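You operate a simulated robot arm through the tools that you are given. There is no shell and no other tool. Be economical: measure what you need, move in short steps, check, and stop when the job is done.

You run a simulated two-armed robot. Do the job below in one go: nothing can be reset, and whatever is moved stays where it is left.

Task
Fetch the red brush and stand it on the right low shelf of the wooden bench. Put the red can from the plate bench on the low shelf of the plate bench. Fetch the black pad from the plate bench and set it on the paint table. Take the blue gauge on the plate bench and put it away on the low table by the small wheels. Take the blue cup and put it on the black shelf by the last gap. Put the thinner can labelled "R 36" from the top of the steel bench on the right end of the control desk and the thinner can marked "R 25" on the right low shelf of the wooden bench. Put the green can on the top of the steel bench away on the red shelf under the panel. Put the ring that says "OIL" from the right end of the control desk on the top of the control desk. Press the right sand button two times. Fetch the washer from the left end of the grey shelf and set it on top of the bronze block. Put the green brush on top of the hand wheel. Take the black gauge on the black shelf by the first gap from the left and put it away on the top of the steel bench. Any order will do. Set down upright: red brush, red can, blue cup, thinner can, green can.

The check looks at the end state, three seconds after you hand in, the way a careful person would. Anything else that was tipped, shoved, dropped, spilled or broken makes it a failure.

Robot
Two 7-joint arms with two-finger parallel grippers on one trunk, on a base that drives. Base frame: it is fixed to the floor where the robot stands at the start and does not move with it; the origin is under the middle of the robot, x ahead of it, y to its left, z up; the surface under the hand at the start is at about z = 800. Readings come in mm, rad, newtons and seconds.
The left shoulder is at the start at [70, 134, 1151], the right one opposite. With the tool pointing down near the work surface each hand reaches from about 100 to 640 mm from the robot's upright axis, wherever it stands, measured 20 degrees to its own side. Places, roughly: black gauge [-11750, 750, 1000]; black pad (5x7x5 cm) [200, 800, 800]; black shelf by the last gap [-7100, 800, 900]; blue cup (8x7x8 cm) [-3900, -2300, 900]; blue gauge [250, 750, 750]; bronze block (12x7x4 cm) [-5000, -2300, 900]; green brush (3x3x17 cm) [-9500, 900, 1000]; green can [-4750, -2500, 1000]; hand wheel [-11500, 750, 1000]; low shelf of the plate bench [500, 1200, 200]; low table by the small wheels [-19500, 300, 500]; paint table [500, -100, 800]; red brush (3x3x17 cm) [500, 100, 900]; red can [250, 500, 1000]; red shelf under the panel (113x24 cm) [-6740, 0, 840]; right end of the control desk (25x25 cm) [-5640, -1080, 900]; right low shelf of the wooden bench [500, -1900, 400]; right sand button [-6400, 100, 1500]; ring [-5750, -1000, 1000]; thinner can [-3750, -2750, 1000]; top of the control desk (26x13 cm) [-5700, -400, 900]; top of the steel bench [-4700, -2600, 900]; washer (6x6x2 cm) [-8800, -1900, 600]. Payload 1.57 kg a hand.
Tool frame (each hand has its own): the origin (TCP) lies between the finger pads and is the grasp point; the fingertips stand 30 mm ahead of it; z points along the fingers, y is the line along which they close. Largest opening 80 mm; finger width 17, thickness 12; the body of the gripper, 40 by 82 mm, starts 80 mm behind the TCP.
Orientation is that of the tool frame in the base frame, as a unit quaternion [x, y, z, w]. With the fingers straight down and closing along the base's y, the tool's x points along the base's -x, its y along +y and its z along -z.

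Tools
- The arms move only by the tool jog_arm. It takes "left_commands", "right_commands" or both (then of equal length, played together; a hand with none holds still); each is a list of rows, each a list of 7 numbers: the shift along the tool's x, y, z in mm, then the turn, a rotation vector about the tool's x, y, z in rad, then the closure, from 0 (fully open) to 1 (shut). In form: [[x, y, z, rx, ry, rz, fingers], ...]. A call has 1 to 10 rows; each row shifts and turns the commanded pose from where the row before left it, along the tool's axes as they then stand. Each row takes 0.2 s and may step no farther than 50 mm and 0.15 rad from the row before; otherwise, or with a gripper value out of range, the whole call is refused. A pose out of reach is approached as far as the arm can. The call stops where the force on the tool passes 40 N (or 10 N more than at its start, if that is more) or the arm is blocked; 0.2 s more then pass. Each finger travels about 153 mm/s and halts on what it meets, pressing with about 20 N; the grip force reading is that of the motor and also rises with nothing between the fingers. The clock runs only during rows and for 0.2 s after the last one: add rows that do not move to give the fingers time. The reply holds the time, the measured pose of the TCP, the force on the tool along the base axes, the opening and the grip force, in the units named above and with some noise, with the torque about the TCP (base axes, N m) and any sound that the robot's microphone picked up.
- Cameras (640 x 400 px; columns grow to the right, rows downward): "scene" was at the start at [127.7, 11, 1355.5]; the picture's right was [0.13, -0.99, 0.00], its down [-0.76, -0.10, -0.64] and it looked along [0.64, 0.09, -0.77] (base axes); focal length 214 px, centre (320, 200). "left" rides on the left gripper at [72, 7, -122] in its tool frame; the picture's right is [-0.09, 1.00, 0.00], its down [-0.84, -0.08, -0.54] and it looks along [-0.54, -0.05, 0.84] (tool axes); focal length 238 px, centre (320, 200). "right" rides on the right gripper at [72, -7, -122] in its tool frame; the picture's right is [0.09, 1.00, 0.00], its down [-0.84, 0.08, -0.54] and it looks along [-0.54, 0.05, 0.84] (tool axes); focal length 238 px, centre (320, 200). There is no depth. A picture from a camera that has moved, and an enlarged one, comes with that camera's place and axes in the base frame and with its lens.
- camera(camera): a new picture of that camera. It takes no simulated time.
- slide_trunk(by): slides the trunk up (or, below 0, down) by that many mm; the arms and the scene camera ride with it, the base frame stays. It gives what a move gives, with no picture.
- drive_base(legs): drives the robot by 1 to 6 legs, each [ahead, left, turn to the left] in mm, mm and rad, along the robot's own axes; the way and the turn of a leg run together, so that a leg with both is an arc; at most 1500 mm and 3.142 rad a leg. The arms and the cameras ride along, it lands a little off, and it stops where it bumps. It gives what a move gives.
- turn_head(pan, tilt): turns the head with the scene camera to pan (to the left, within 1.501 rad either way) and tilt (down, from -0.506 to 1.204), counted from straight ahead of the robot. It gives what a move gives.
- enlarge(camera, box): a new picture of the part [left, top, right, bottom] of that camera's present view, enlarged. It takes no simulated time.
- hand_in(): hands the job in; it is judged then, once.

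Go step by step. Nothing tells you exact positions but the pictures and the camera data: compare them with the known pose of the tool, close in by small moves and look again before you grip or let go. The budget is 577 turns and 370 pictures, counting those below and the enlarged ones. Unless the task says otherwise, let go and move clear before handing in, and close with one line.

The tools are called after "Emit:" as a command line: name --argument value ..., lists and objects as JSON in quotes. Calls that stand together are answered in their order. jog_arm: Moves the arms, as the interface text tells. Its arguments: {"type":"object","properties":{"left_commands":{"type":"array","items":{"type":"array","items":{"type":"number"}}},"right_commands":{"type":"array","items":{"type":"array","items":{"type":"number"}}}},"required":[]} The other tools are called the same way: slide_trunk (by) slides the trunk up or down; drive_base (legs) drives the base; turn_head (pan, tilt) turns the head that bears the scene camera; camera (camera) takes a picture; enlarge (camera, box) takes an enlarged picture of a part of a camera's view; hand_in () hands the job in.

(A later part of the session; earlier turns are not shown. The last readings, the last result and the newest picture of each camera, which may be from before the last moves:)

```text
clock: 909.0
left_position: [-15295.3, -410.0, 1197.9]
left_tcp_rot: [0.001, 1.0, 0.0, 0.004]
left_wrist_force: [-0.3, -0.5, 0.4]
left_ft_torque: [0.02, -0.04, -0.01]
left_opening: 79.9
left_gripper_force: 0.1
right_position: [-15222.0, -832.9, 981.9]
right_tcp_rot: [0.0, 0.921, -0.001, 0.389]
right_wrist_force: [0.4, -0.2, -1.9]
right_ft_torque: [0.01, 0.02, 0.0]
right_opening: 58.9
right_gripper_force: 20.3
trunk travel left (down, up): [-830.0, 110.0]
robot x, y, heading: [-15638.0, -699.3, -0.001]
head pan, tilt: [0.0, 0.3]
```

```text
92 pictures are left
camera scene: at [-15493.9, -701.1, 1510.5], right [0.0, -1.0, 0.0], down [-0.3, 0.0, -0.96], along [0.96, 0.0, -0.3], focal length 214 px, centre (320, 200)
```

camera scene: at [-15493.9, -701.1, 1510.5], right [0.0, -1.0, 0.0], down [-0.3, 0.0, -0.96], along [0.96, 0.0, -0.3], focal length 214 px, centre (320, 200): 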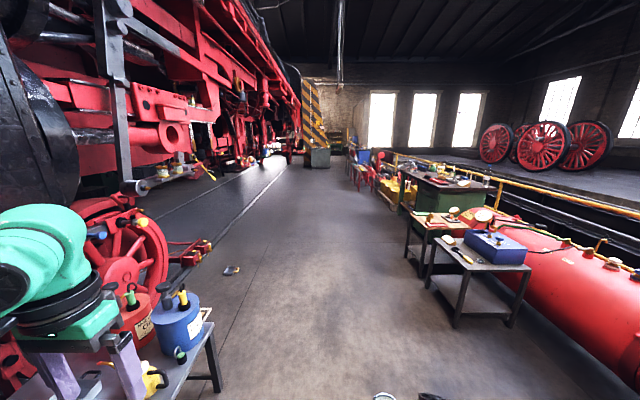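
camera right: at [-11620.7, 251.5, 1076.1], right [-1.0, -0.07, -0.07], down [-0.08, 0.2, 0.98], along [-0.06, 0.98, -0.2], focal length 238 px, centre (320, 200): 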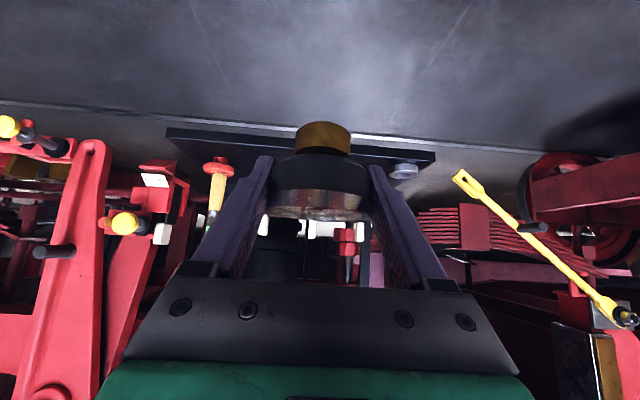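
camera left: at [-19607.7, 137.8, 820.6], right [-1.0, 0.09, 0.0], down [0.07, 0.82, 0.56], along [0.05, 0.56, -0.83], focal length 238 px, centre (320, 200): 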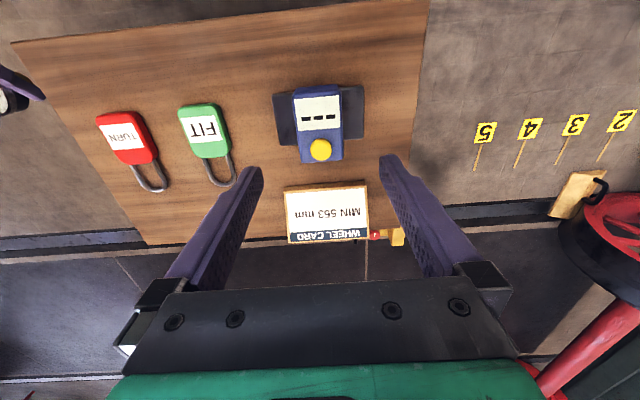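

Emit:
drive_base --legs '[[1450, 0, 0], [1450, 0, 0], [1450, 0, 0]]'

Emit:
turn_head --pan -0.4 --tilt 0.3

Emit:
camera --camera "scene"

```text
clock: 929.6
left_position: [-10989.5, -481.8, 1197.8]
left_tcp_rot: [0.006, 1.0, 0.001, 0.005]
left_wrist_force: [0.2, -0.3, 0.3]
left_ft_torque: [0.0, 0.03, 0.0]
left_opening: 80.0
left_gripper_force: 0.1
right_position: [-10920.6, -906.8, 981.8]
right_tcp_rot: [0.004, 0.921, -0.002, 0.389]
right_wrist_force: [0.7, 0.8, -2.2]
right_ft_torque: [0.04, 0.02, 0.01]
right_opening: 59.0
right_gripper_force: 20.2
trunk travel left (down, up): [-830.0, 110.0]
robot x, y, heading: [-11334.2, -770.1, -0.013]
head pan, tilt: [0.0, 0.3]
```

```text
clock: 930.5
left_position: [-10989.4, -483.1, 1197.6]
left_tcp_rot: [0.006, 1.0, 0.0, 0.005]
left_wrist_force: [-0.9, 0.4, 0.1]
left_ft_torque: [0.03, 0.07, 0.0]
left_opening: 80.0
left_gripper_force: 0.0
right_position: [-10919.8, -907.5, 981.5]
right_tcp_rot: [0.004, 0.921, -0.002, 0.389]
right_wrist_force: [-0.3, 0.1, -1.8]
right_ft_torque: [0.0, -0.03, 0.0]
right_opening: 58.8
right_gripper_force: 20.2
trunk travel left (down, up): [-830.0, 110.0]
robot x, y, heading: [-11335.3, -766.2, -0.011]
head pan, tilt: [-0.4, 0.3]
```

```text
91 pictures are left
camera scene: at [-11197.7, -807.0, 1510.5], right [-0.4, -0.92, 0.0], down [-0.27, 0.12, -0.96], along [0.88, -0.38, -0.3], focal length 214 px, centre (320, 200)
```

scene: 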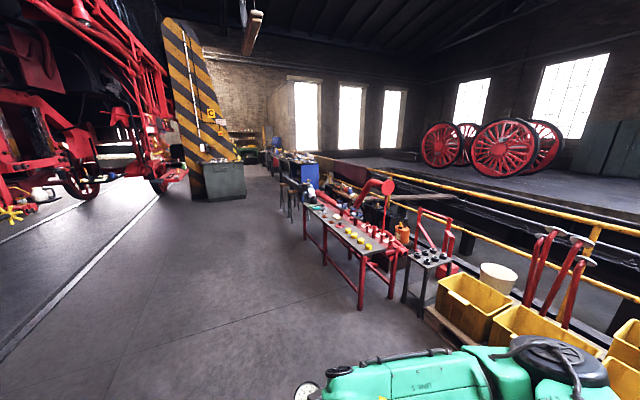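

The grey shelf is the red-legged table ahead. Drive alongside it and face south.

Emit:
drive_base --legs '[[1200, 0, 0], [1050, 0, 0], [0, 0, -1.56]]'

Emit:
turn_head --pan 0.2 --tilt 0.5

Emit:
camera --camera "scene"

```text
clock: 945.4
left_position: [-8790.9, -1140.0, 1199.0]
left_tcp_rot: [0.705, 0.709, -0.003, 0.004]
left_wrist_force: [0.8, 0.2, -0.7]
left_ft_torque: [0.01, 0.01, 0.01]
left_opening: 79.9
left_gripper_force: 0.1
right_position: [-9214.2, -1215.1, 981.6]
right_tcp_rot: [0.649, 0.654, -0.274, 0.275]
right_wrist_force: [0.5, -0.3, -2.8]
right_ft_torque: [0.01, -0.04, -0.03]
right_opening: 58.8
right_gripper_force: 19.8
trunk travel left (down, up): [-830.0, 110.0]
robot x, y, heading: [-9084.7, -797.3, -1.57]
head pan, tilt: [-0.4, 0.3]
```

```text
clock: 946.4
left_position: [-8792.3, -1138.7, 1198.7]
left_tcp_rot: [0.705, 0.709, -0.003, 0.003]
left_wrist_force: [-0.3, 0.0, 0.2]
left_ft_torque: [0.01, 0.03, -0.03]
left_opening: 80.0
left_gripper_force: 0.2
right_position: [-9214.5, -1215.6, 981.9]
right_tcp_rot: [0.649, 0.654, -0.274, 0.275]
right_wrist_force: [0.2, -0.1, -1.8]
right_ft_torque: [-0.01, -0.01, -0.01]
right_opening: 58.9
right_gripper_force: 19.6
trunk travel left (down, up): [-830.0, 110.0]
robot x, y, heading: [-9085.9, -796.6, -1.566]
head pan, tilt: [0.201, 0.499]
```

```text
90 pictures are left
camera scene: at [-9065.1, -937.2, 1492.2], right [-0.98, -0.2, 0.0], down [-0.1, 0.47, -0.88], along [0.18, -0.86, -0.48], focal length 214 px, centre (320, 200)
```

scene: 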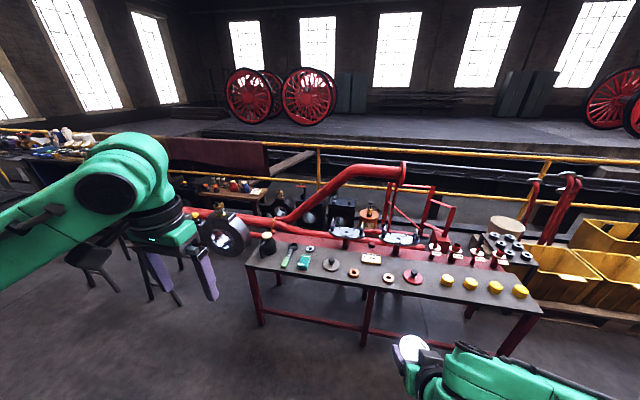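

Emit:
enlarge --camera "scene" --box '[240, 220, 440, 320]'

```text
3.20 times, centred on (340, 270) of scene
camera zoom: at [-9065.1, -937.2, 1492.2], right [-0.98, -0.2, 0.0], down [-0.1, 0.47, -0.88], along [0.18, -0.86, -0.48], focal length 686 px, centre (256, -24)
```

zoom: 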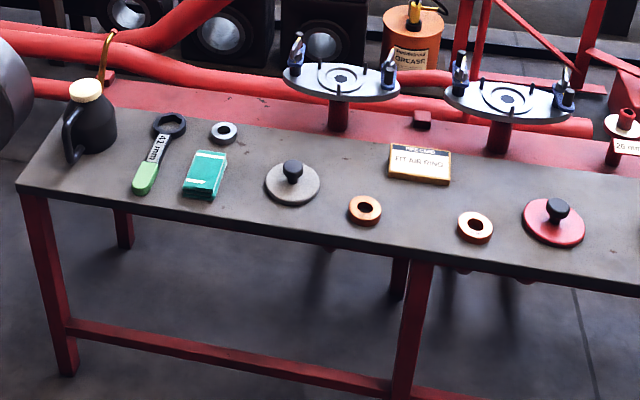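

The washer is the grey ring at about (−8798, −1916), z≈600. Raise the right hand, lower the trunk, and move in.

Emit:
jog_arm --right_commands '[[-24, 0, -23.5, 0, 0, 0, 1], [-24, 0, -23.5, 0, 0, 0, 1], [-24, 0, -23.5, 0, 0, 0, 1], [-24, 0, -23.5, 0, 0, 0, 1]]'

Emit:
slide_trunk --by -300

Emit:
drive_base --legs '[[560, 0, 0]]'

Emit:
camera --camera "left"

Emit:
camera --camera "scene"

```text
clock: 947.4
left_position: [-8791.8, -1139.2, 1197.6]
left_tcp_rot: [0.705, 0.709, -0.005, 0.003]
left_wrist_force: [0.4, -0.1, -0.4]
left_ft_torque: [-0.01, 0.0, 0.02]
left_opening: 80.1
left_gripper_force: 0.0
right_position: [-9212.5, -1213.2, 1117.3]
right_tcp_rot: [0.649, 0.654, -0.274, 0.275]
right_wrist_force: [0.3, -0.7, -2.2]
right_ft_torque: [0.01, 0.0, -0.01]
right_opening: 58.9
right_gripper_force: 19.9
trunk travel left (down, up): [-830.0, 110.0]
robot x, y, heading: [-9085.7, -800.7, -1.57]
head pan, tilt: [0.201, 0.499]
```

```text
clock: 950.4
left_position: [-8792.5, -1139.0, 897.6]
left_tcp_rot: [0.705, 0.709, -0.004, 0.004]
left_wrist_force: [-0.7, -0.2, -0.9]
left_ft_torque: [-0.02, -0.03, 0.01]
left_opening: 79.8
left_gripper_force: 0.0
right_position: [-9214.0, -1215.3, 816.4]
right_tcp_rot: [0.648, 0.654, -0.274, 0.276]
right_wrist_force: [0.5, 0.1, -1.8]
right_ft_torque: [-0.01, 0.03, 0.04]
right_opening: 58.9
right_gripper_force: 20.2
trunk travel left (down, up): [-530.0, 410.0]
robot x, y, heading: [-9085.8, -797.8, -1.568]
head pan, tilt: [0.201, 0.499]
```

```text
clock: 953.5
left_position: [-8789.8, -1695.9, 898.4]
left_tcp_rot: [0.706, 0.708, -0.003, 0.003]
left_wrist_force: [-0.4, -0.2, -0.2]
left_ft_torque: [0.01, -0.01, 0.0]
left_opening: 80.2
left_gripper_force: 0.1
right_position: [-9211.1, -1769.0, 816.3]
right_tcp_rot: [0.65, 0.654, -0.274, 0.275]
right_wrist_force: [0.6, -0.3, -2.5]
right_ft_torque: [-0.01, 0.01, 0.0]
right_opening: 59.0
right_gripper_force: 20.4
trunk travel left (down, up): [-530.0, 410.0]
robot x, y, heading: [-9084.6, -1351.6, -1.572]
head pan, tilt: [0.201, 0.499]
```

```text
88 pictures are left
camera left: at [-8783.2, -1622.9, 1019.4], right [1.0, -0.09, 0.0], down [-0.07, -0.83, 0.55], along [-0.05, -0.55, -0.84], focal length 238 px, centre (320, 200)
```

left: 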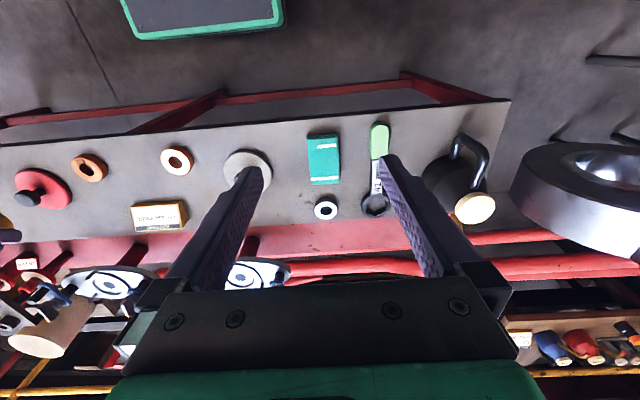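

```text
87 pictures are left
camera scene: at [-9063.7, -1492.6, 1192.1], right [-0.98, -0.2, 0.0], down [-0.1, 0.47, -0.88], along [0.18, -0.86, -0.48], focal length 214 px, centre (320, 200)
```

scene: 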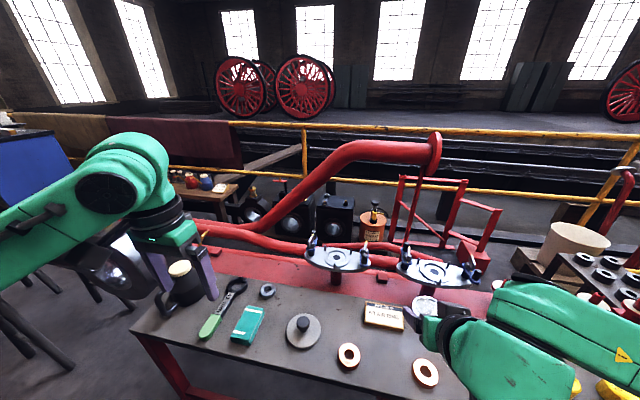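

Emit:
drive_base --legs '[[80, 0, 0]]'

Emit:
jog_arm --left_commands '[[-48, -3, 10, 0, 0, 0, 0], [-48, -3, 10, 0, 0, 0, 0], [-48, -3, 10, 0, 0, 0, 0], [0, 0, 45, 0, 0, 0, 0], [0, 0, 45, 0, 0, 0, 0]]'

Emit:
camera --camera "left"

```text
clock: 954.6
left_position: [-8791.0, -1775.0, 898.0]
left_tcp_rot: [0.706, 0.708, -0.003, 0.003]
left_wrist_force: [0.4, 0.3, -0.3]
left_ft_torque: [0.01, 0.0, 0.0]
left_opening: 79.9
left_gripper_force: 0.0
right_position: [-9211.3, -1849.8, 816.4]
right_tcp_rot: [0.649, 0.654, -0.274, 0.274]
right_wrist_force: [0.4, -0.4, -2.4]
right_ft_torque: [0.02, 0.01, 0.03]
right_opening: 58.9
right_gripper_force: 19.8
trunk travel left (down, up): [-530.0, 410.0]
robot x, y, heading: [-9082.2, -1429.9, -1.568]
head pan, tilt: [0.201, 0.499]
```

```text
clock: 955.8
left_position: [-8799.2, -1920.9, 777.8]
left_tcp_rot: [0.705, 0.709, -0.003, 0.004]
left_wrist_force: [0.1, -0.1, -0.5]
left_ft_torque: [-0.01, 0.01, 0.0]
left_opening: 80.0
left_gripper_force: 0.0
right_position: [-9213.0, -1850.0, 816.4]
right_tcp_rot: [0.649, 0.654, -0.273, 0.275]
right_wrist_force: [-0.3, 0.2, -2.0]
right_ft_torque: [0.01, -0.02, 0.04]
right_opening: 58.9
right_gripper_force: 20.0
trunk travel left (down, up): [-530.0, 410.0]
robot x, y, heading: [-9079.6, -1437.3, -1.565]
head pan, tilt: [0.201, 0.499]
```

```text
86 pictures are left
camera left: at [-8791.8, -1848.5, 898.7], right [1.0, -0.09, 0.0], down [-0.07, -0.83, 0.55], along [-0.05, -0.55, -0.83], focal length 238 px, centre (320, 200)
```

left: 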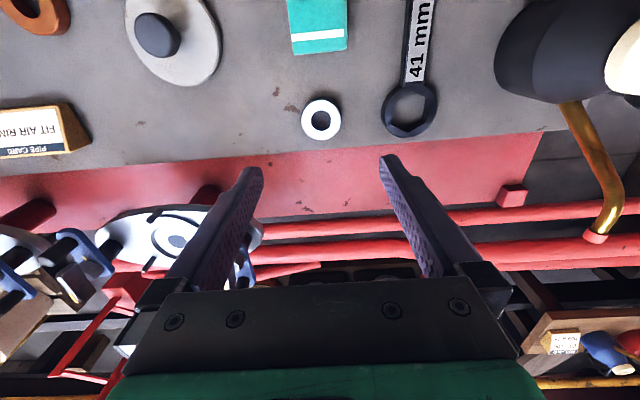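

Emit:
jog_arm --left_commands '[[-6, 1, 40, 0, 0, 0, 0], [0, 0, 40, 0, 0, 0, 0], [0, 0, 35, 0, 0, 0, 0]]'

Emit:
camera --camera "left"

```text
clock: 956.6
left_position: [-8797.3, -1927.1, 665.0]
left_tcp_rot: [0.706, 0.709, -0.004, 0.003]
left_wrist_force: [0.3, -0.2, -0.8]
left_ft_torque: [0.0, 0.01, -0.02]
left_opening: 80.0
left_gripper_force: 0.1
right_position: [-9211.5, -1849.9, 816.9]
right_tcp_rot: [0.649, 0.654, -0.275, 0.275]
right_wrist_force: [0.3, -0.1, -1.6]
right_ft_torque: [0.03, -0.03, 0.01]
right_opening: 58.9
right_gripper_force: 19.9
trunk travel left (down, up): [-530.0, 410.0]
robot x, y, heading: [-9085.2, -1432.4, -1.568]
head pan, tilt: [0.201, 0.499]
```

```text
85 pictures are left
camera left: at [-8789.5, -1854.6, 786.2], right [1.0, -0.09, 0.0], down [-0.07, -0.83, 0.55], along [-0.05, -0.55, -0.83], focal length 238 px, centre (320, 200)
```

left: 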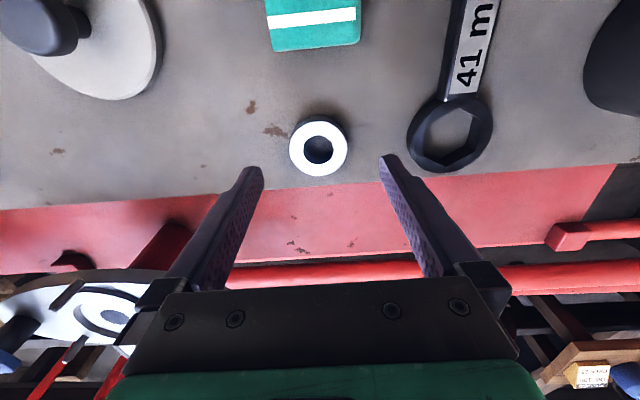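

Emit:
jog_arm --left_commands '[[3, 0, 28, 0, 0, 0, 0], [0, 0, 6, 0, 0, 0, 0], [0, 0, 4, 0, 0, 0, 0]]'

Emit:
camera --camera "left"

```text
clock: 957.4
left_position: [-8798.5, -1924.1, 626.9]
left_tcp_rot: [0.705, 0.709, -0.003, 0.003]
left_wrist_force: [-0.3, 0.2, 0.0]
left_ft_torque: [0.01, -0.03, -0.04]
left_opening: 80.0
left_gripper_force: 0.0
right_position: [-9211.9, -1848.9, 816.8]
right_tcp_rot: [0.649, 0.654, -0.274, 0.275]
right_wrist_force: [-0.1, -0.9, -1.3]
right_ft_torque: [0.0, -0.03, 0.01]
right_opening: 58.7
right_gripper_force: 19.9
trunk travel left (down, up): [-530.0, 410.0]
robot x, y, heading: [-9082.2, -1436.4, -1.571]
head pan, tilt: [0.201, 0.499]
```

```text
84 pictures are left
camera left: at [-8790.1, -1851.3, 747.5], right [1.0, -0.09, 0.0], down [-0.07, -0.83, 0.55], along [-0.05, -0.55, -0.84], focal length 238 px, centre (320, 200)
```

left: 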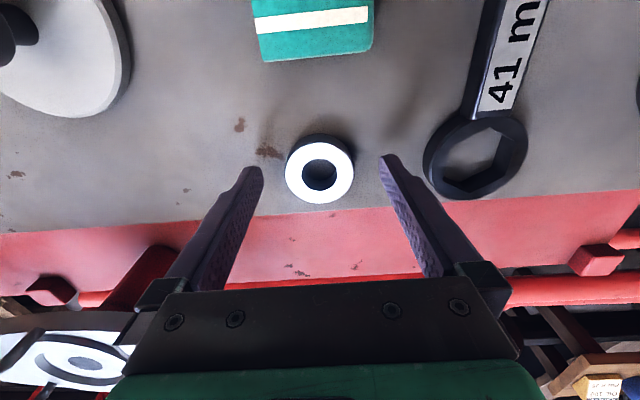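

Emit:
jog_arm --left_commands '[[-11, 0, 15, 0, 0, 0, 0], [0, 0, 10, 0, 0, 0, 0]]'

Emit:
camera --camera "left"

```text
clock: 958.2
left_position: [-8800.0, -1935.3, 610.3]
left_tcp_rot: [0.705, 0.709, -0.009, 0.009]
left_wrist_force: [-2.3, 15.0, 22.8]
left_ft_torque: [0.62, 0.16, 0.01]
left_opening: 78.4
left_gripper_force: 0.1
right_position: [-9213.0, -1844.4, 817.7]
right_tcp_rot: [0.649, 0.653, -0.275, 0.278]
right_wrist_force: [0.3, -0.1, -2.8]
right_ft_torque: [0.0, 0.0, 0.01]
right_opening: 58.9
right_gripper_force: 20.3
trunk travel left (down, up): [-530.0, 410.0]
robot x, y, heading: [-9081.9, -1431.5, -1.569]
head pan, tilt: [0.201, 0.499]
stopped in row 2 (left hand): the force on the tool passed its limit at 42 N (the readings are from after the stop); the commanded pose is now the measured one
```

```text
83 pictures are left
camera left: at [-8792.1, -1859.9, 730.4], right [1.0, -0.09, 0.0], down [-0.07, -0.82, 0.56], along [-0.05, -0.56, -0.83], focal length 238 px, centre (320, 200)
```

left: 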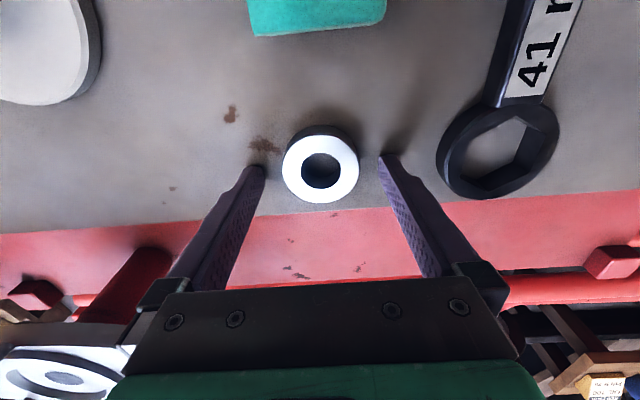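

Emit:
jog_arm --left_commands '[[0, 0, -4, 0, -0.017, 0, 0], [10, 0, 0, 0, 0, 0, 0], [0, 0, 0, 0, 0, 0, 0.4], [0, 0, 0, 0, 0, 0, 1], [0, 0, 0, 0, 0, 0, 1]]'

Emit:
camera --camera "left"

```text
clock: 959.4
left_position: [-8798.6, -1927.2, 611.1]
left_tcp_rot: [0.704, 0.71, -0.014, 0.014]
left_wrist_force: [1.9, -2.9, 12.8]
left_ft_torque: [0.05, -0.2, 0.01]
left_opening: 50.2
left_gripper_force: 19.9
right_position: [-9212.2, -1847.1, 817.7]
right_tcp_rot: [0.65, 0.653, -0.275, 0.275]
right_wrist_force: [-0.5, 0.0, -1.2]
right_ft_torque: [0.02, 0.0, 0.0]
right_opening: 59.1
right_gripper_force: 19.6
trunk travel left (down, up): [-530.0, 410.0]
robot x, y, heading: [-9084.6, -1431.5, -1.567]
head pan, tilt: [0.201, 0.499]
```

```text
82 pictures are left
camera left: at [-8790.7, -1850.5, 729.5], right [1.0, -0.09, 0.0], down [-0.07, -0.82, 0.57], along [-0.05, -0.57, -0.82], focal length 238 px, centre (320, 200)
```

left: 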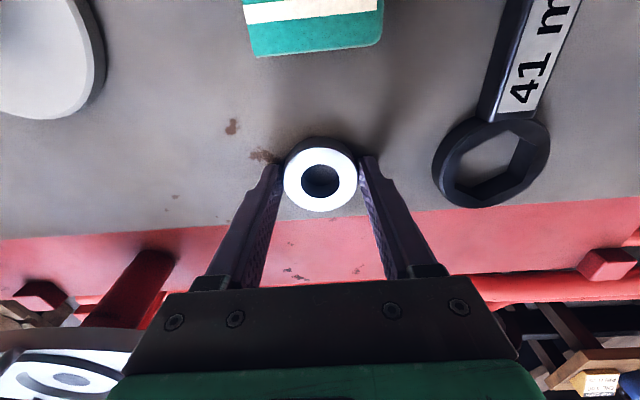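

Emit:
jog_arm --left_commands '[[0, 0, -15, 0, 0, 0, 1], [0, 0, -40, 0, 0, 0, 1], [0, 0, -45, 0, 0, 0, 1], [0, 0, -45, 0, 0, 0, 1]]'

Emit:
camera --camera "left"

```text
clock: 960.4
left_position: [-8797.6, -1922.9, 756.5]
left_tcp_rot: [0.706, 0.708, -0.013, 0.012]
left_wrist_force: [-0.2, 0.5, -1.3]
left_ft_torque: [0.0, 0.04, 0.01]
left_opening: 50.4
left_gripper_force: 19.8
right_position: [-9212.1, -1848.4, 816.2]
right_tcp_rot: [0.649, 0.655, -0.274, 0.275]
right_wrist_force: [0.6, 0.5, -1.4]
right_ft_torque: [0.03, 0.02, 0.01]
right_opening: 59.0
right_gripper_force: 20.1
trunk travel left (down, up): [-530.0, 410.0]
robot x, y, heading: [-9083.7, -1429.8, -1.566]
head pan, tilt: [0.201, 0.499]
```

```text
81 pictures are left
camera left: at [-8789.9, -1847.7, 876.2], right [1.0, -0.09, 0.0], down [-0.07, -0.82, 0.57], along [-0.05, -0.57, -0.82], focal length 238 px, centre (320, 200)
```

left: 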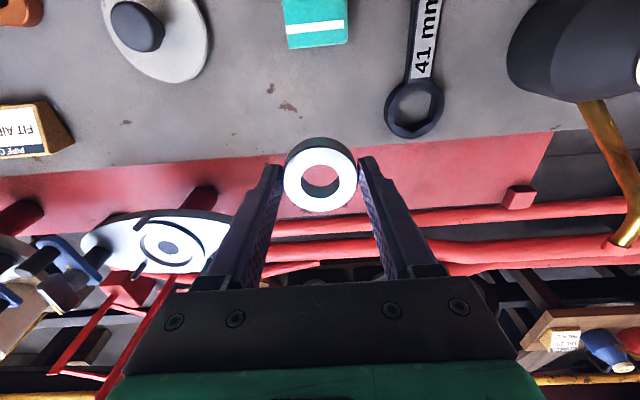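

Washer held. Level the hand, back out, raise the trunk and travel to the steel bench.

Emit:
drive_base --legs '[[-600, 0, 0]]'

Emit:
slide_trunk --by 330

Emit:
jog_arm --left_commands '[[45, 0, 0, 0, 0.035, 0, 1], [45, 0, 0, 0, 0, 0, 1], [30, 0, 0, 0, 0, 0, 1]]'

Emit:
drive_base --legs '[[-80, 0, 0], [0, 1300, 0], [0, 1330, 0]]'

Emit:
turn_head --pan 0.5 --tilt 0.4

Emit:
camera --camera "scene"

```text
clock: 963.8
left_position: [-8799.9, -1325.6, 755.8]
left_tcp_rot: [0.705, 0.709, -0.013, 0.012]
left_wrist_force: [0.6, 0.0, -1.9]
left_ft_torque: [-0.01, -0.03, -0.01]
left_opening: 50.2
left_gripper_force: 19.8
right_position: [-9213.7, -1248.8, 816.6]
right_tcp_rot: [0.65, 0.653, -0.274, 0.274]
right_wrist_force: [-0.5, 0.6, -2.2]
right_ft_torque: [0.02, 0.01, 0.02]
right_opening: 59.0
right_gripper_force: 20.1
trunk travel left (down, up): [-530.0, 410.0]
robot x, y, heading: [-9085.0, -833.3, -1.572]
head pan, tilt: [0.201, 0.499]
```

```text
clock: 967.0
left_position: [-8800.5, -1325.0, 1086.0]
left_tcp_rot: [0.706, 0.708, -0.013, 0.012]
left_wrist_force: [-0.2, -0.1, -1.4]
left_ft_torque: [0.0, -0.01, 0.01]
left_opening: 50.5
left_gripper_force: 20.0
right_position: [-9213.5, -1249.8, 1147.5]
right_tcp_rot: [0.649, 0.653, -0.275, 0.276]
right_wrist_force: [0.5, 0.4, -1.6]
right_ft_torque: [-0.01, 0.05, -0.03]
right_opening: 58.9
right_gripper_force: 20.8
trunk travel left (down, up): [-860.0, 80.0]
robot x, y, heading: [-9085.0, -832.6, -1.57]
head pan, tilt: [0.201, 0.499]
```

```text
clock: 967.8
left_position: [-8799.5, -1203.4, 1084.1]
left_tcp_rot: [0.706, 0.708, -0.001, 0.0]
left_wrist_force: [-0.3, -0.6, -1.4]
left_ft_torque: [0.0, -0.02, 0.0]
left_opening: 50.6
left_gripper_force: 19.7
right_position: [-9214.2, -1248.5, 1146.8]
right_tcp_rot: [0.65, 0.653, -0.274, 0.275]
right_wrist_force: [-0.4, 0.1, -1.1]
right_ft_torque: [-0.03, 0.01, -0.02]
right_opening: 59.0
right_gripper_force: 20.0
trunk travel left (down, up): [-860.0, 80.0]
robot x, y, heading: [-9084.9, -832.3, -1.573]
head pan, tilt: [0.201, 0.499]
```

```text
clock: 981.3
left_position: [-6166.2, -1121.3, 1083.7]
left_tcp_rot: [0.705, 0.709, 0.0, -0.001]
left_wrist_force: [0.6, 0.3, -2.2]
left_ft_torque: [-0.01, -0.01, -0.01]
left_opening: 50.4
left_gripper_force: 20.6
right_position: [-6580.8, -1165.4, 1148.1]
right_tcp_rot: [0.65, 0.654, -0.274, 0.275]
right_wrist_force: [-0.8, -0.3, -2.4]
right_ft_torque: [0.03, 0.03, -0.01]
right_opening: 59.0
right_gripper_force: 20.0
trunk travel left (down, up): [-860.0, 80.0]
robot x, y, heading: [-6450.1, -744.9, -1.568]
head pan, tilt: [0.201, 0.499]
```

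```text
clock: 982.1
left_position: [-6165.7, -1121.2, 1083.8]
left_tcp_rot: [0.705, 0.709, -0.001, -0.001]
left_wrist_force: [0.4, -0.6, -1.7]
left_ft_torque: [-0.02, 0.01, -0.01]
left_opening: 50.3
left_gripper_force: 20.4
right_position: [-6579.1, -1166.0, 1147.6]
right_tcp_rot: [0.649, 0.653, -0.275, 0.275]
right_wrist_force: [-0.7, -0.7, -1.0]
right_ft_torque: [0.01, 0.03, -0.03]
right_opening: 59.0
right_gripper_force: 19.9
trunk travel left (down, up): [-860.0, 80.0]
robot x, y, heading: [-6453.2, -743.6, -1.566]
head pan, tilt: [0.499, 0.4]
```

```text
80 pictures are left
camera scene: at [-6404.7, -880.9, 1531.2], right [-0.88, -0.48, 0.0], down [-0.19, 0.34, -0.92], along [0.44, -0.81, -0.39], focal length 214 px, centre (320, 200)
```

scene: 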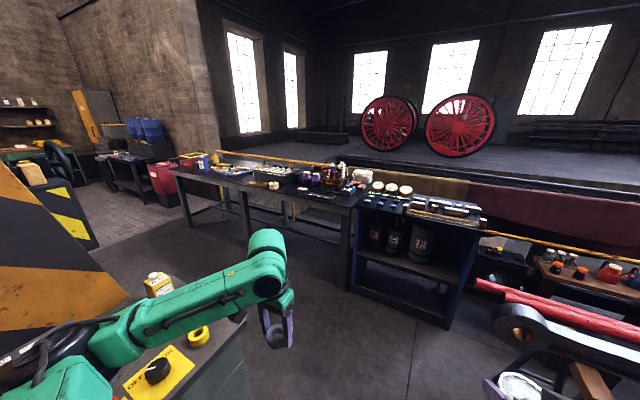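

Emit:
drive_base --legs '[[850, 50, 0], [0, 1250, 0]]'

Emit:
turn_head --pan 0 --tilt 0.55

Emit:
camera --camera "scene"

```text
clock: 992.6
left_position: [-4824.7, -1943.7, 1084.9]
left_tcp_rot: [0.703, 0.711, -0.001, -0.001]
left_wrist_force: [0.0, -0.5, -1.9]
left_ft_torque: [0.02, -0.02, 0.01]
left_opening: 50.4
left_gripper_force: 19.5
right_position: [-5237.6, -1991.5, 1147.7]
right_tcp_rot: [0.647, 0.657, -0.273, 0.276]
right_wrist_force: [0.6, -0.5, -1.5]
right_ft_torque: [-0.03, 0.02, 0.02]
right_opening: 58.8
right_gripper_force: 20.5
trunk travel left (down, up): [-860.0, 80.0]
robot x, y, heading: [-5113.2, -1577.1, -1.562]
head pan, tilt: [0.499, 0.4]
```

```text
clock: 993.5
left_position: [-4821.8, -1944.4, 1083.8]
left_tcp_rot: [0.703, 0.711, -0.001, -0.001]
left_wrist_force: [1.2, -0.1, -1.4]
left_ft_torque: [0.04, 0.0, -0.03]
left_opening: 50.4
left_gripper_force: 19.9
right_position: [-5237.2, -1990.8, 1148.0]
right_tcp_rot: [0.646, 0.657, -0.273, 0.276]
right_wrist_force: [-0.1, -0.4, -2.1]
right_ft_torque: [-0.02, 0.0, 0.01]
right_opening: 58.9
right_gripper_force: 19.9
trunk travel left (down, up): [-860.0, 80.0]
robot x, y, heading: [-5110.6, -1576.2, -1.56]
head pan, tilt: [0.0, 0.55]
```

```text
79 pictures are left
camera scene: at [-5108.3, -1715.0, 1517.6], right [-1.0, -0.01, 0.0], down [-0.01, 0.52, -0.85], along [0.01, -0.85, -0.52], focal length 214 px, centre (320, 200)
```

scene: 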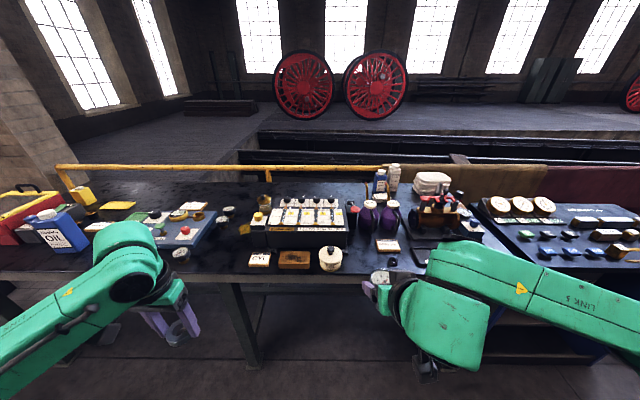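

Emit:
enlarge --camera "scene" --box '[240, 160, 440, 290]'

```text
3.08 times, centred on (340, 225) of scene
camera zoom: at [-5108.3, -1715.0, 1517.6], right [-1.0, -0.01, 0.0], down [-0.01, 0.52, -0.85], along [0.01, -0.85, -0.52], focal length 660 px, centre (258, 123)
```

zoom: 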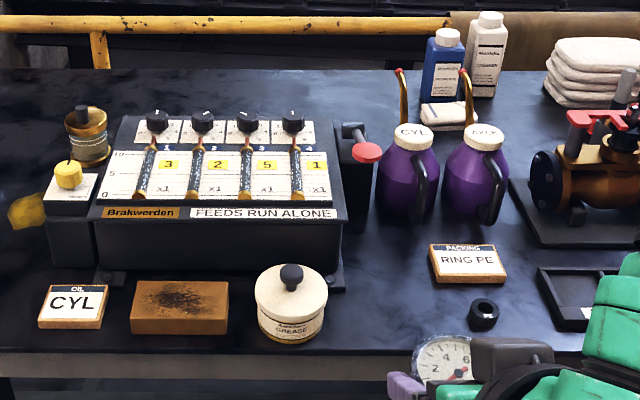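

Bronze block at about (−5004, −2310), top ≈893. Bring the washer over it with the left hand.

Emit:
drive_base --legs '[[0, -183, -0.01], [260, 0, 0]]'

Emit:
camera --camera "left"

Emit:
camera --camera "scene"

```text
clock: 996.5
left_position: [-5009.2, -2205.7, 1084.7]
left_tcp_rot: [0.707, 0.708, -0.001, 0.0]
left_wrist_force: [0.6, -0.1, -1.9]
left_ft_torque: [-0.02, 0.01, -0.05]
left_opening: 50.3
left_gripper_force: 19.7
right_position: [-5423.5, -2249.8, 1147.4]
right_tcp_rot: [0.65, 0.653, -0.275, 0.275]
right_wrist_force: [0.2, -0.8, -1.2]
right_ft_torque: [0.02, -0.03, -0.02]
right_opening: 59.1
right_gripper_force: 20.0
trunk travel left (down, up): [-860.0, 80.0]
robot x, y, heading: [-5296.5, -1836.9, -1.569]
head pan, tilt: [0.0, 0.55]
```

```text
77 pictures are left
camera left: at [-5001.6, -2135.4, 1206.8], right [1.0, -0.09, 0.0], down [-0.08, -0.84, 0.54], along [-0.05, -0.54, -0.84], focal length 238 px, centre (320, 200)
```

left: 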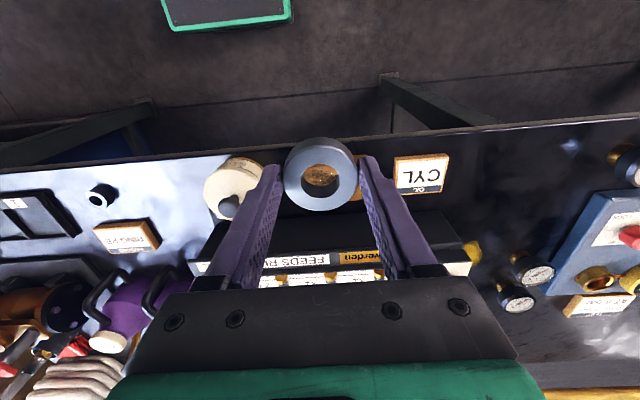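

```text
76 pictures are left
camera scene: at [-5293.3, -1973.7, 1517.8], right [-1.0, 0.0, 0.0], down [0.0, 0.52, -0.85], along [0.0, -0.85, -0.52], focal length 214 px, centre (320, 200)
```

scene: 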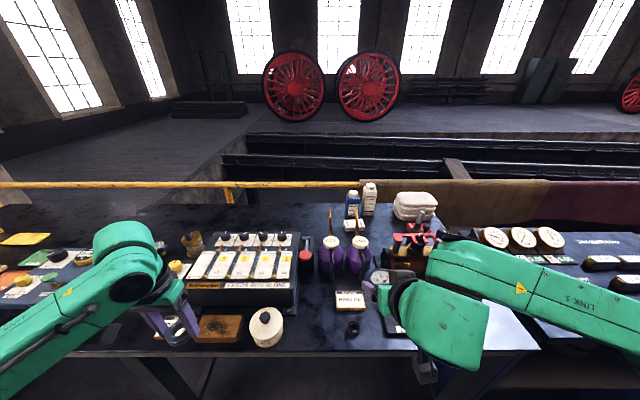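

Emit:
jog_arm --left_commands '[[-45, 2, 0, 0, 0, 0, 1], [-45, 3, 0, 0, 0, 0, 1], [-10, 0, 40, 0, 0, 0, 1], [0, 0, 45, 0, 0, 0, 1]]'

Emit:
camera --camera "left"

Emit:
enlarge --camera "scene" --box '[140, 260, 300, 380]'

```text
clock: 997.5
left_position: [-5003.4, -2307.5, 996.9]
left_tcp_rot: [0.707, 0.707, -0.001, -0.001]
left_wrist_force: [0.5, -0.2, -1.9]
left_ft_torque: [0.03, 0.0, -0.01]
left_opening: 50.4
left_gripper_force: 19.9
right_position: [-5423.9, -2251.8, 1147.9]
right_tcp_rot: [0.65, 0.653, -0.275, 0.274]
right_wrist_force: [0.2, -0.7, -1.9]
right_ft_torque: [0.01, 0.03, 0.0]
right_opening: 59.0
right_gripper_force: 19.4
trunk travel left (down, up): [-860.0, 80.0]
robot x, y, heading: [-5294.2, -1831.6, -1.572]
head pan, tilt: [0.0, 0.55]
```

```text
75 pictures are left
camera left: at [-4995.3, -2236.8, 1119.4], right [1.0, -0.09, 0.0], down [-0.08, -0.84, 0.54], along [-0.05, -0.54, -0.84], focal length 238 px, centre (320, 200)
```

left: 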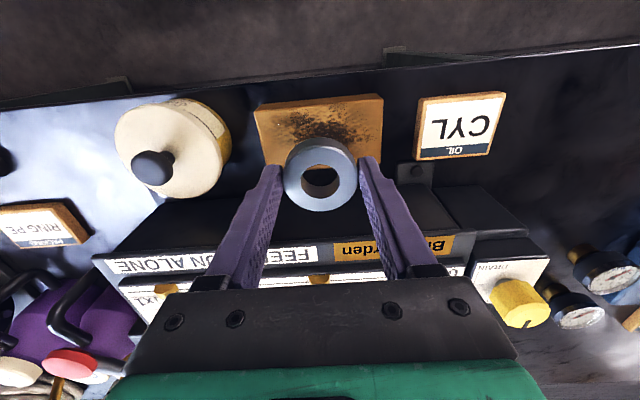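

```text
3.33 times, centred on (220, 320) of scene
camera zoom: at [-5292.1, -1976.5, 1517.6], right [-1.0, 0.0, 0.0], down [0.0, 0.52, -0.85], along [0.0, -0.85, -0.52], focal length 715 px, centre (653, -200)
```

zoom: 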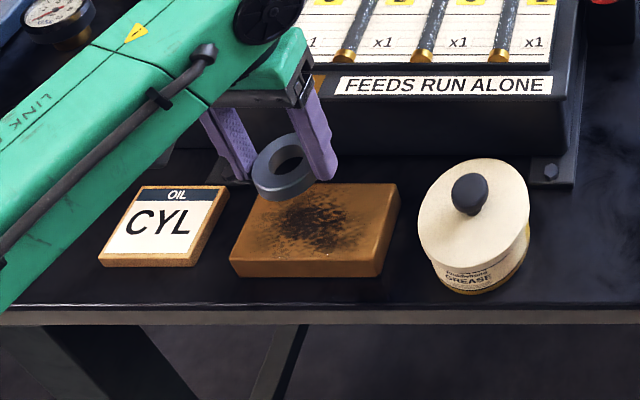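

Emit:
jog_arm --left_commands '[[0, 2, 35, 0, 0, 0, 1], [0, 0, 25, 0, 0, 0, 1], [0, 0, 5, 0, 0, 0, 1]]'

Emit:
jog_arm --left_commands '[[0, 0, 2, 0, 0, 0, 1], [0, 0, 2, 0, 0, 0, 1], [0, 0, 2, 0, 0, 0, 1]]'

```text
clock: 998.3
left_position: [-5001.5, -2307.5, 932.2]
left_tcp_rot: [0.706, 0.708, -0.001, -0.001]
left_wrist_force: [0.7, 0.5, -1.7]
left_ft_torque: [0.01, -0.04, 0.0]
left_opening: 50.3
left_gripper_force: 19.7
right_position: [-5425.4, -2251.0, 1147.1]
right_tcp_rot: [0.65, 0.653, -0.274, 0.275]
right_wrist_force: [0.3, -0.8, -1.8]
right_ft_torque: [-0.01, 0.02, 0.01]
right_opening: 58.8
right_gripper_force: 19.9
trunk travel left (down, up): [-860.0, 80.0]
robot x, y, heading: [-5295.0, -1836.6, -1.573]
head pan, tilt: [0.0, 0.55]
```

```text
clock: 999.1
left_position: [-5002.8, -2306.6, 928.5]
left_tcp_rot: [0.707, 0.707, 0.0, -0.001]
left_wrist_force: [-0.2, -0.2, -1.5]
left_ft_torque: [0.03, -0.02, 0.02]
left_opening: 50.4
left_gripper_force: 19.9
right_position: [-5423.9, -2251.3, 1146.9]
right_tcp_rot: [0.651, 0.653, -0.274, 0.275]
right_wrist_force: [-0.6, -0.4, -2.6]
right_ft_torque: [-0.01, -0.02, 0.03]
right_opening: 58.9
right_gripper_force: 20.0
trunk travel left (down, up): [-860.0, 80.0]
robot x, y, heading: [-5295.0, -1837.7, -1.574]
head pan, tilt: [0.0, 0.55]
```

Emit:
jog_arm --left_commands '[[0, 0, 2, 0, 0, 0, 1], [0, 0, 2, 0, 0, 0, 1]]'

Emit:
jog_arm --left_commands '[[0, 0, 2, 0, 0, 0, 1], [0, 0, 1, 0, 0, 0, 1]]'

```text
clock: 999.7
left_position: [-5002.9, -2307.4, 924.6]
left_tcp_rot: [0.706, 0.708, -0.001, -0.001]
left_wrist_force: [-0.4, -0.3, -1.9]
left_ft_torque: [-0.01, -0.02, 0.02]
left_opening: 50.4
left_gripper_force: 19.8
right_position: [-5424.1, -2252.9, 1146.9]
right_tcp_rot: [0.651, 0.653, -0.274, 0.274]
right_wrist_force: [0.0, -0.1, -2.6]
right_ft_torque: [0.03, 0.03, 0.01]
right_opening: 58.7
right_gripper_force: 19.6
trunk travel left (down, up): [-860.0, 80.0]
robot x, y, heading: [-5291.7, -1836.7, -1.577]
head pan, tilt: [0.0, 0.55]
```

```text
clock: 1000.3
left_position: [-5002.3, -2308.9, 923.7]
left_tcp_rot: [0.706, 0.708, -0.002, 0.002]
left_wrist_force: [0.1, -0.2, 11.0]
left_ft_torque: [-0.33, 0.03, 0.03]
left_opening: 50.5
left_gripper_force: 20.0
right_position: [-5424.6, -2250.0, 1148.1]
right_tcp_rot: [0.651, 0.653, -0.275, 0.275]
right_wrist_force: [0.1, -0.7, -2.3]
right_ft_torque: [0.01, 0.03, -0.01]
right_opening: 58.8
right_gripper_force: 19.7
trunk travel left (down, up): [-860.0, 80.0]
robot x, y, heading: [-5295.0, -1837.5, -1.569]
head pan, tilt: [0.0, 0.55]
```

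Contact. Release and rise; check.

Emit:
jog_arm --left_commands '[[0, 0, 0, 0, 0, 0, 0.6], [0, 0, 0, 0, 0, 0, 0.2], [0, 0, 0, 0, 0, 0, 0], [0, 0, -30, 0, 0, 0, 0], [0, 0, -45, 0, 0, 0, 0], [0, 0, -45, 0, 0, 0, 0]]'

Emit:
camera --camera "left"

```text
clock: 1001.7
left_position: [-5003.3, -2309.1, 1040.5]
left_tcp_rot: [0.706, 0.708, -0.001, -0.001]
left_wrist_force: [0.2, -0.1, -0.2]
left_ft_torque: [0.0, -0.03, -0.02]
left_opening: 79.9
left_gripper_force: 0.0
right_position: [-5425.8, -2251.4, 1147.7]
right_tcp_rot: [0.651, 0.653, -0.275, 0.274]
right_wrist_force: [-0.6, 0.3, -1.4]
right_ft_torque: [0.0, -0.02, -0.01]
right_opening: 58.8
right_gripper_force: 19.6
trunk travel left (down, up): [-860.0, 80.0]
robot x, y, heading: [-5296.3, -1838.6, -1.571]
head pan, tilt: [0.0, 0.55]
```

```text
73 pictures are left
camera left: at [-4994.0, -2238.1, 1162.8], right [1.0, -0.09, 0.0], down [-0.08, -0.84, 0.54], along [-0.05, -0.54, -0.84], focal length 238 px, centre (320, 200)
```

left: 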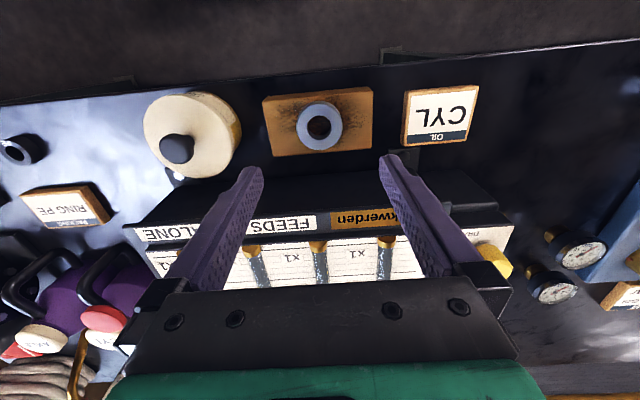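

Washer sits on the bronze block. Last: set the black gauge on the bench at about (−4770, −2345).

Emit:
jog_arm --left_commands '[[40, 0, -20, 0, 0, 0, 0], [40, 0, -20, 0, 0, 0, 0], [40, 0, -20, 0, 0, 0, 0]]'

Emit:
drive_base --legs '[[-100, 0, 0], [0, 655, 0], [100, 0, 0]]'

Emit:
camera --camera "scene"

Emit:
camera --camera "right"

```text
clock: 1002.5
left_position: [-5002.5, -2188.0, 1100.8]
left_tcp_rot: [0.707, 0.707, -0.002, -0.001]
left_wrist_force: [-0.3, 0.8, 1.2]
left_ft_torque: [-0.02, -0.02, -0.01]
left_opening: 80.1
left_gripper_force: 0.0
right_position: [-5425.0, -2250.4, 1147.8]
right_tcp_rot: [0.651, 0.652, -0.275, 0.274]
right_wrist_force: [0.8, 0.1, -2.8]
right_ft_torque: [0.02, 0.04, 0.03]
right_opening: 58.8
right_gripper_force: 20.4
trunk travel left (down, up): [-860.0, 80.0]
robot x, y, heading: [-5292.2, -1834.8, -1.57]
head pan, tilt: [0.0, 0.55]
```

```text
clock: 1007.6
left_position: [-4352.0, -2188.1, 1100.8]
left_tcp_rot: [0.705, 0.71, -0.002, 0.0]
left_wrist_force: [-0.1, -0.9, 0.4]
left_ft_torque: [-0.04, 0.0, 0.01]
left_opening: 79.7
left_gripper_force: 0.0
right_position: [-4772.3, -2252.0, 1147.5]
right_tcp_rot: [0.649, 0.654, -0.274, 0.275]
right_wrist_force: [0.2, 0.6, -1.1]
right_ft_torque: [0.01, -0.02, -0.01]
right_opening: 59.1
right_gripper_force: 20.0
trunk travel left (down, up): [-860.0, 80.0]
robot x, y, heading: [-4645.9, -1839.5, -1.57]
head pan, tilt: [0.0, 0.55]
```

```text
72 pictures are left
camera scene: at [-4642.7, -1974.9, 1518.0], right [-1.0, 0.0, 0.0], down [0.0, 0.52, -0.85], along [0.0, -0.85, -0.52], focal length 214 px, centre (320, 200)
```

scene: 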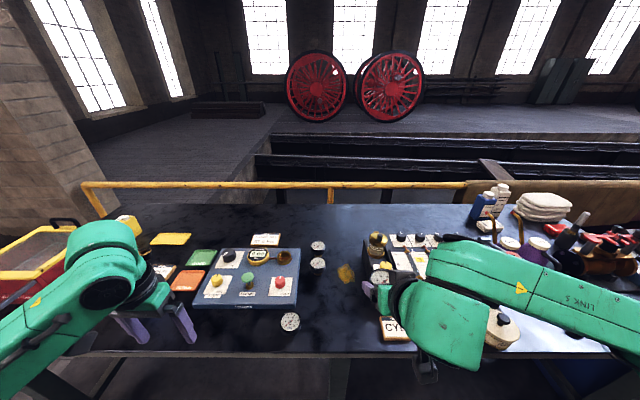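

```text
71 pictures are left
camera right: at [-4779.0, -2115.3, 1182.5], right [1.0, 0.07, -0.07], down [0.08, -0.19, 0.98], along [0.06, -0.98, -0.2], focal length 238 px, centre (320, 200)
```

right: 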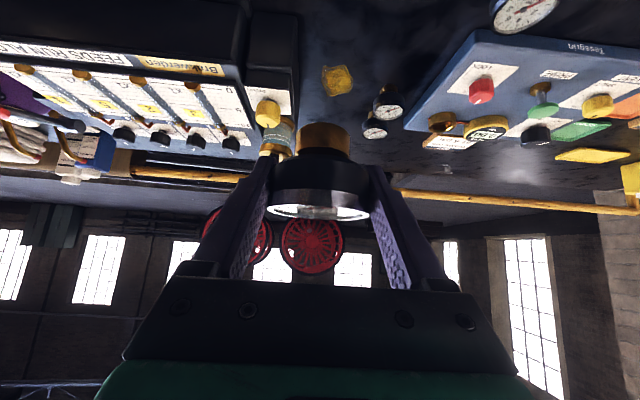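

Emit:
drive_base --legs '[[0, 60, 0]]'

Emit:
jog_arm --right_commands '[[0, 0, 40, 0, 0, 0, 1], [0, 0, 40, 0, 0, 0, 1], [25, 0, 25, 0, 0, 0, 1], [25, 0, 25, 0, 0, 0, 1], [25, 0, 25, 0, 0, 0, 1]]'

Emit:
camera --camera "right"

Emit:
enlarge --camera "scene" --box '[270, 220, 430, 340]'

```text
clock: 1008.6
left_position: [-4297.2, -2191.4, 1101.4]
left_tcp_rot: [0.706, 0.708, 0.001, 0.002]
left_wrist_force: [0.0, 0.4, -0.3]
left_ft_torque: [0.0, -0.05, 0.02]
left_opening: 80.0
left_gripper_force: 0.0
right_position: [-4720.7, -2254.3, 1145.7]
right_tcp_rot: [0.651, 0.653, -0.272, 0.277]
right_wrist_force: [-0.2, -0.1, -1.4]
right_ft_torque: [0.02, -0.03, 0.01]
right_opening: 58.9
right_gripper_force: 20.4
trunk travel left (down, up): [-860.0, 80.0]
robot x, y, heading: [-4581.5, -1840.2, -1.571]
head pan, tilt: [0.0, 0.55]
```

```text
clock: 1009.8
left_position: [-4293.9, -2192.0, 1099.3]
left_tcp_rot: [0.706, 0.708, -0.001, 0.0]
left_wrist_force: [-0.6, 0.2, -0.5]
left_ft_torque: [0.02, -0.01, -0.04]
left_opening: 79.9
left_gripper_force: 0.2
right_position: [-4715.0, -2312.6, 981.2]
right_tcp_rot: [0.65, 0.653, -0.274, 0.275]
right_wrist_force: [0.3, -0.2, -1.3]
right_ft_torque: [-0.01, 0.0, -0.04]
right_opening: 58.8
right_gripper_force: 20.0
trunk travel left (down, up): [-860.0, 80.0]
robot x, y, heading: [-4582.8, -1841.6, -1.572]
head pan, tilt: [0.0, 0.55]
```

```text
70 pictures are left
camera right: at [-4721.1, -2175.6, 1017.3], right [1.0, 0.07, -0.07], down [0.08, -0.2, 0.98], along [0.05, -0.98, -0.2], focal length 238 px, centre (320, 200)
```

right: 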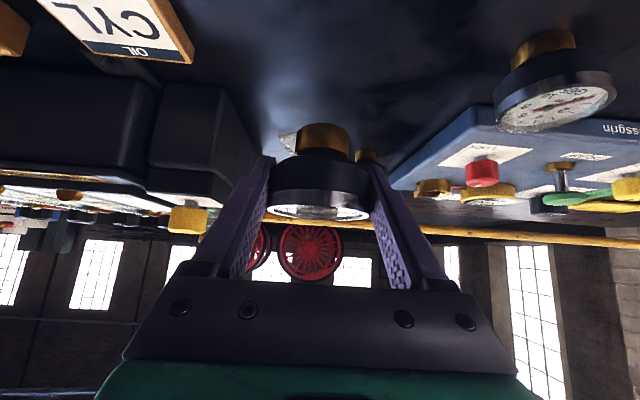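

```text
3.33 times, centred on (350, 280) of scene
camera zoom: at [-4583.9, -1979.9, 1517.5], right [-1.0, 0.0, 0.0], down [0.0, 0.52, -0.85], along [0.0, -0.85, -0.52], focal length 715 px, centre (220, -67)
```

zoom: 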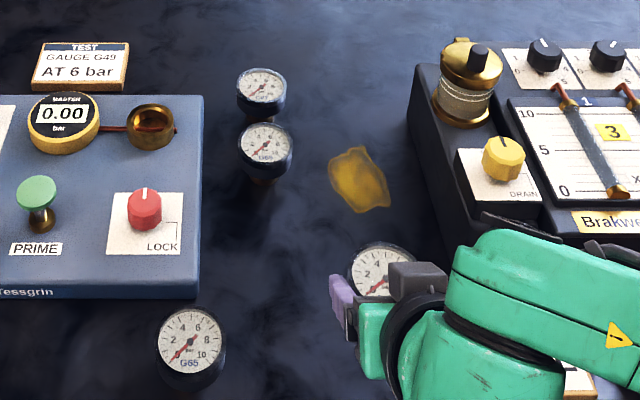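

Emit:
jog_arm --right_commands '[[16, 0, 33, 0, 0, 0, 1], [14, 0, 30, 0, 0, 0, 1]]'

Emit:
jog_arm --right_commands '[[3.6, 0, 3.5, 0, 0, 0, 1], [2.2, 0, 2.1, 0, 0, 0, 1], [1.5, 0, 1.4, 0, 0, 0, 1]]'

```text
clock: 1010.4
left_position: [-4291.3, -2193.1, 1100.0]
left_tcp_rot: [0.706, 0.709, -0.001, -0.001]
left_wrist_force: [0.2, 0.3, 0.1]
left_ft_torque: [0.02, 0.01, -0.01]
left_opening: 80.0
left_gripper_force: 0.0
right_position: [-4715.3, -2337.1, 917.0]
right_tcp_rot: [0.651, 0.653, -0.275, 0.273]
right_wrist_force: [-0.1, -0.8, -2.8]
right_ft_torque: [0.0, 0.0, -0.01]
right_opening: 58.5
right_gripper_force: 19.9
trunk travel left (down, up): [-860.0, 80.0]
robot x, y, heading: [-4582.0, -1838.8, -1.565]
head pan, tilt: [0.0, 0.55]
```

```text
clock: 1011.2
left_position: [-4291.6, -2190.4, 1100.5]
left_tcp_rot: [0.706, 0.708, -0.002, 0.0]
left_wrist_force: [-1.0, -0.3, 0.0]
left_ft_torque: [-0.02, -0.01, 0.0]
left_opening: 79.9
left_gripper_force: 0.1
right_position: [-4713.5, -2337.0, 907.8]
right_tcp_rot: [0.65, 0.653, -0.275, 0.274]
right_wrist_force: [0.4, 0.0, -1.1]
right_ft_torque: [-0.02, 0.01, 0.02]
right_opening: 59.2
right_gripper_force: 19.8
trunk travel left (down, up): [-860.0, 80.0]
robot x, y, heading: [-4582.2, -1840.0, -1.566]
head pan, tilt: [0.0, 0.55]
```

Emit:
jog_arm --right_commands '[[1.5, 0, 1.4, 0, 0, 0, 1], [1.5, 0, 1.4, 0, 0, 0, 1], [1.5, 0, 1.4, 0, 0, 0, 1]]'

Emit:
jog_arm --right_commands '[[1.5, 0, 1.4, 0, 0, 0, 1], [1, 0, 1, 0, 0, 0, 1]]'

```text
clock: 1012.0
left_position: [-4290.9, -2191.9, 1100.4]
left_tcp_rot: [0.705, 0.709, 0.0, 0.0]
left_wrist_force: [-0.3, -0.6, -0.5]
left_ft_torque: [-0.02, -0.03, 0.01]
left_opening: 79.7
left_gripper_force: 0.0
right_position: [-4713.1, -2335.6, 902.7]
right_tcp_rot: [0.65, 0.653, -0.275, 0.275]
right_wrist_force: [-0.2, -0.1, -1.6]
right_ft_torque: [-0.01, -0.02, 0.0]
right_opening: 59.0
right_gripper_force: 20.2
trunk travel left (down, up): [-860.0, 80.0]
robot x, y, heading: [-4587.3, -1841.3, -1.572]
head pan, tilt: [0.0, 0.55]
```

```text
clock: 1012.6
left_position: [-4291.3, -2190.9, 1101.0]
left_tcp_rot: [0.706, 0.708, -0.002, 0.0]
left_wrist_force: [-0.1, -0.6, 0.2]
left_ft_torque: [-0.01, 0.0, -0.01]
left_opening: 80.3
left_gripper_force: 0.0
right_position: [-4713.4, -2336.0, 900.1]
right_tcp_rot: [0.65, 0.654, -0.274, 0.274]
right_wrist_force: [0.4, -0.2, -2.3]
right_ft_torque: [0.02, 0.02, -0.02]
right_opening: 59.0
right_gripper_force: 19.6
trunk travel left (down, up): [-860.0, 80.0]
robot x, y, heading: [-4587.2, -1841.6, -1.565]
head pan, tilt: [0.0, 0.55]
```

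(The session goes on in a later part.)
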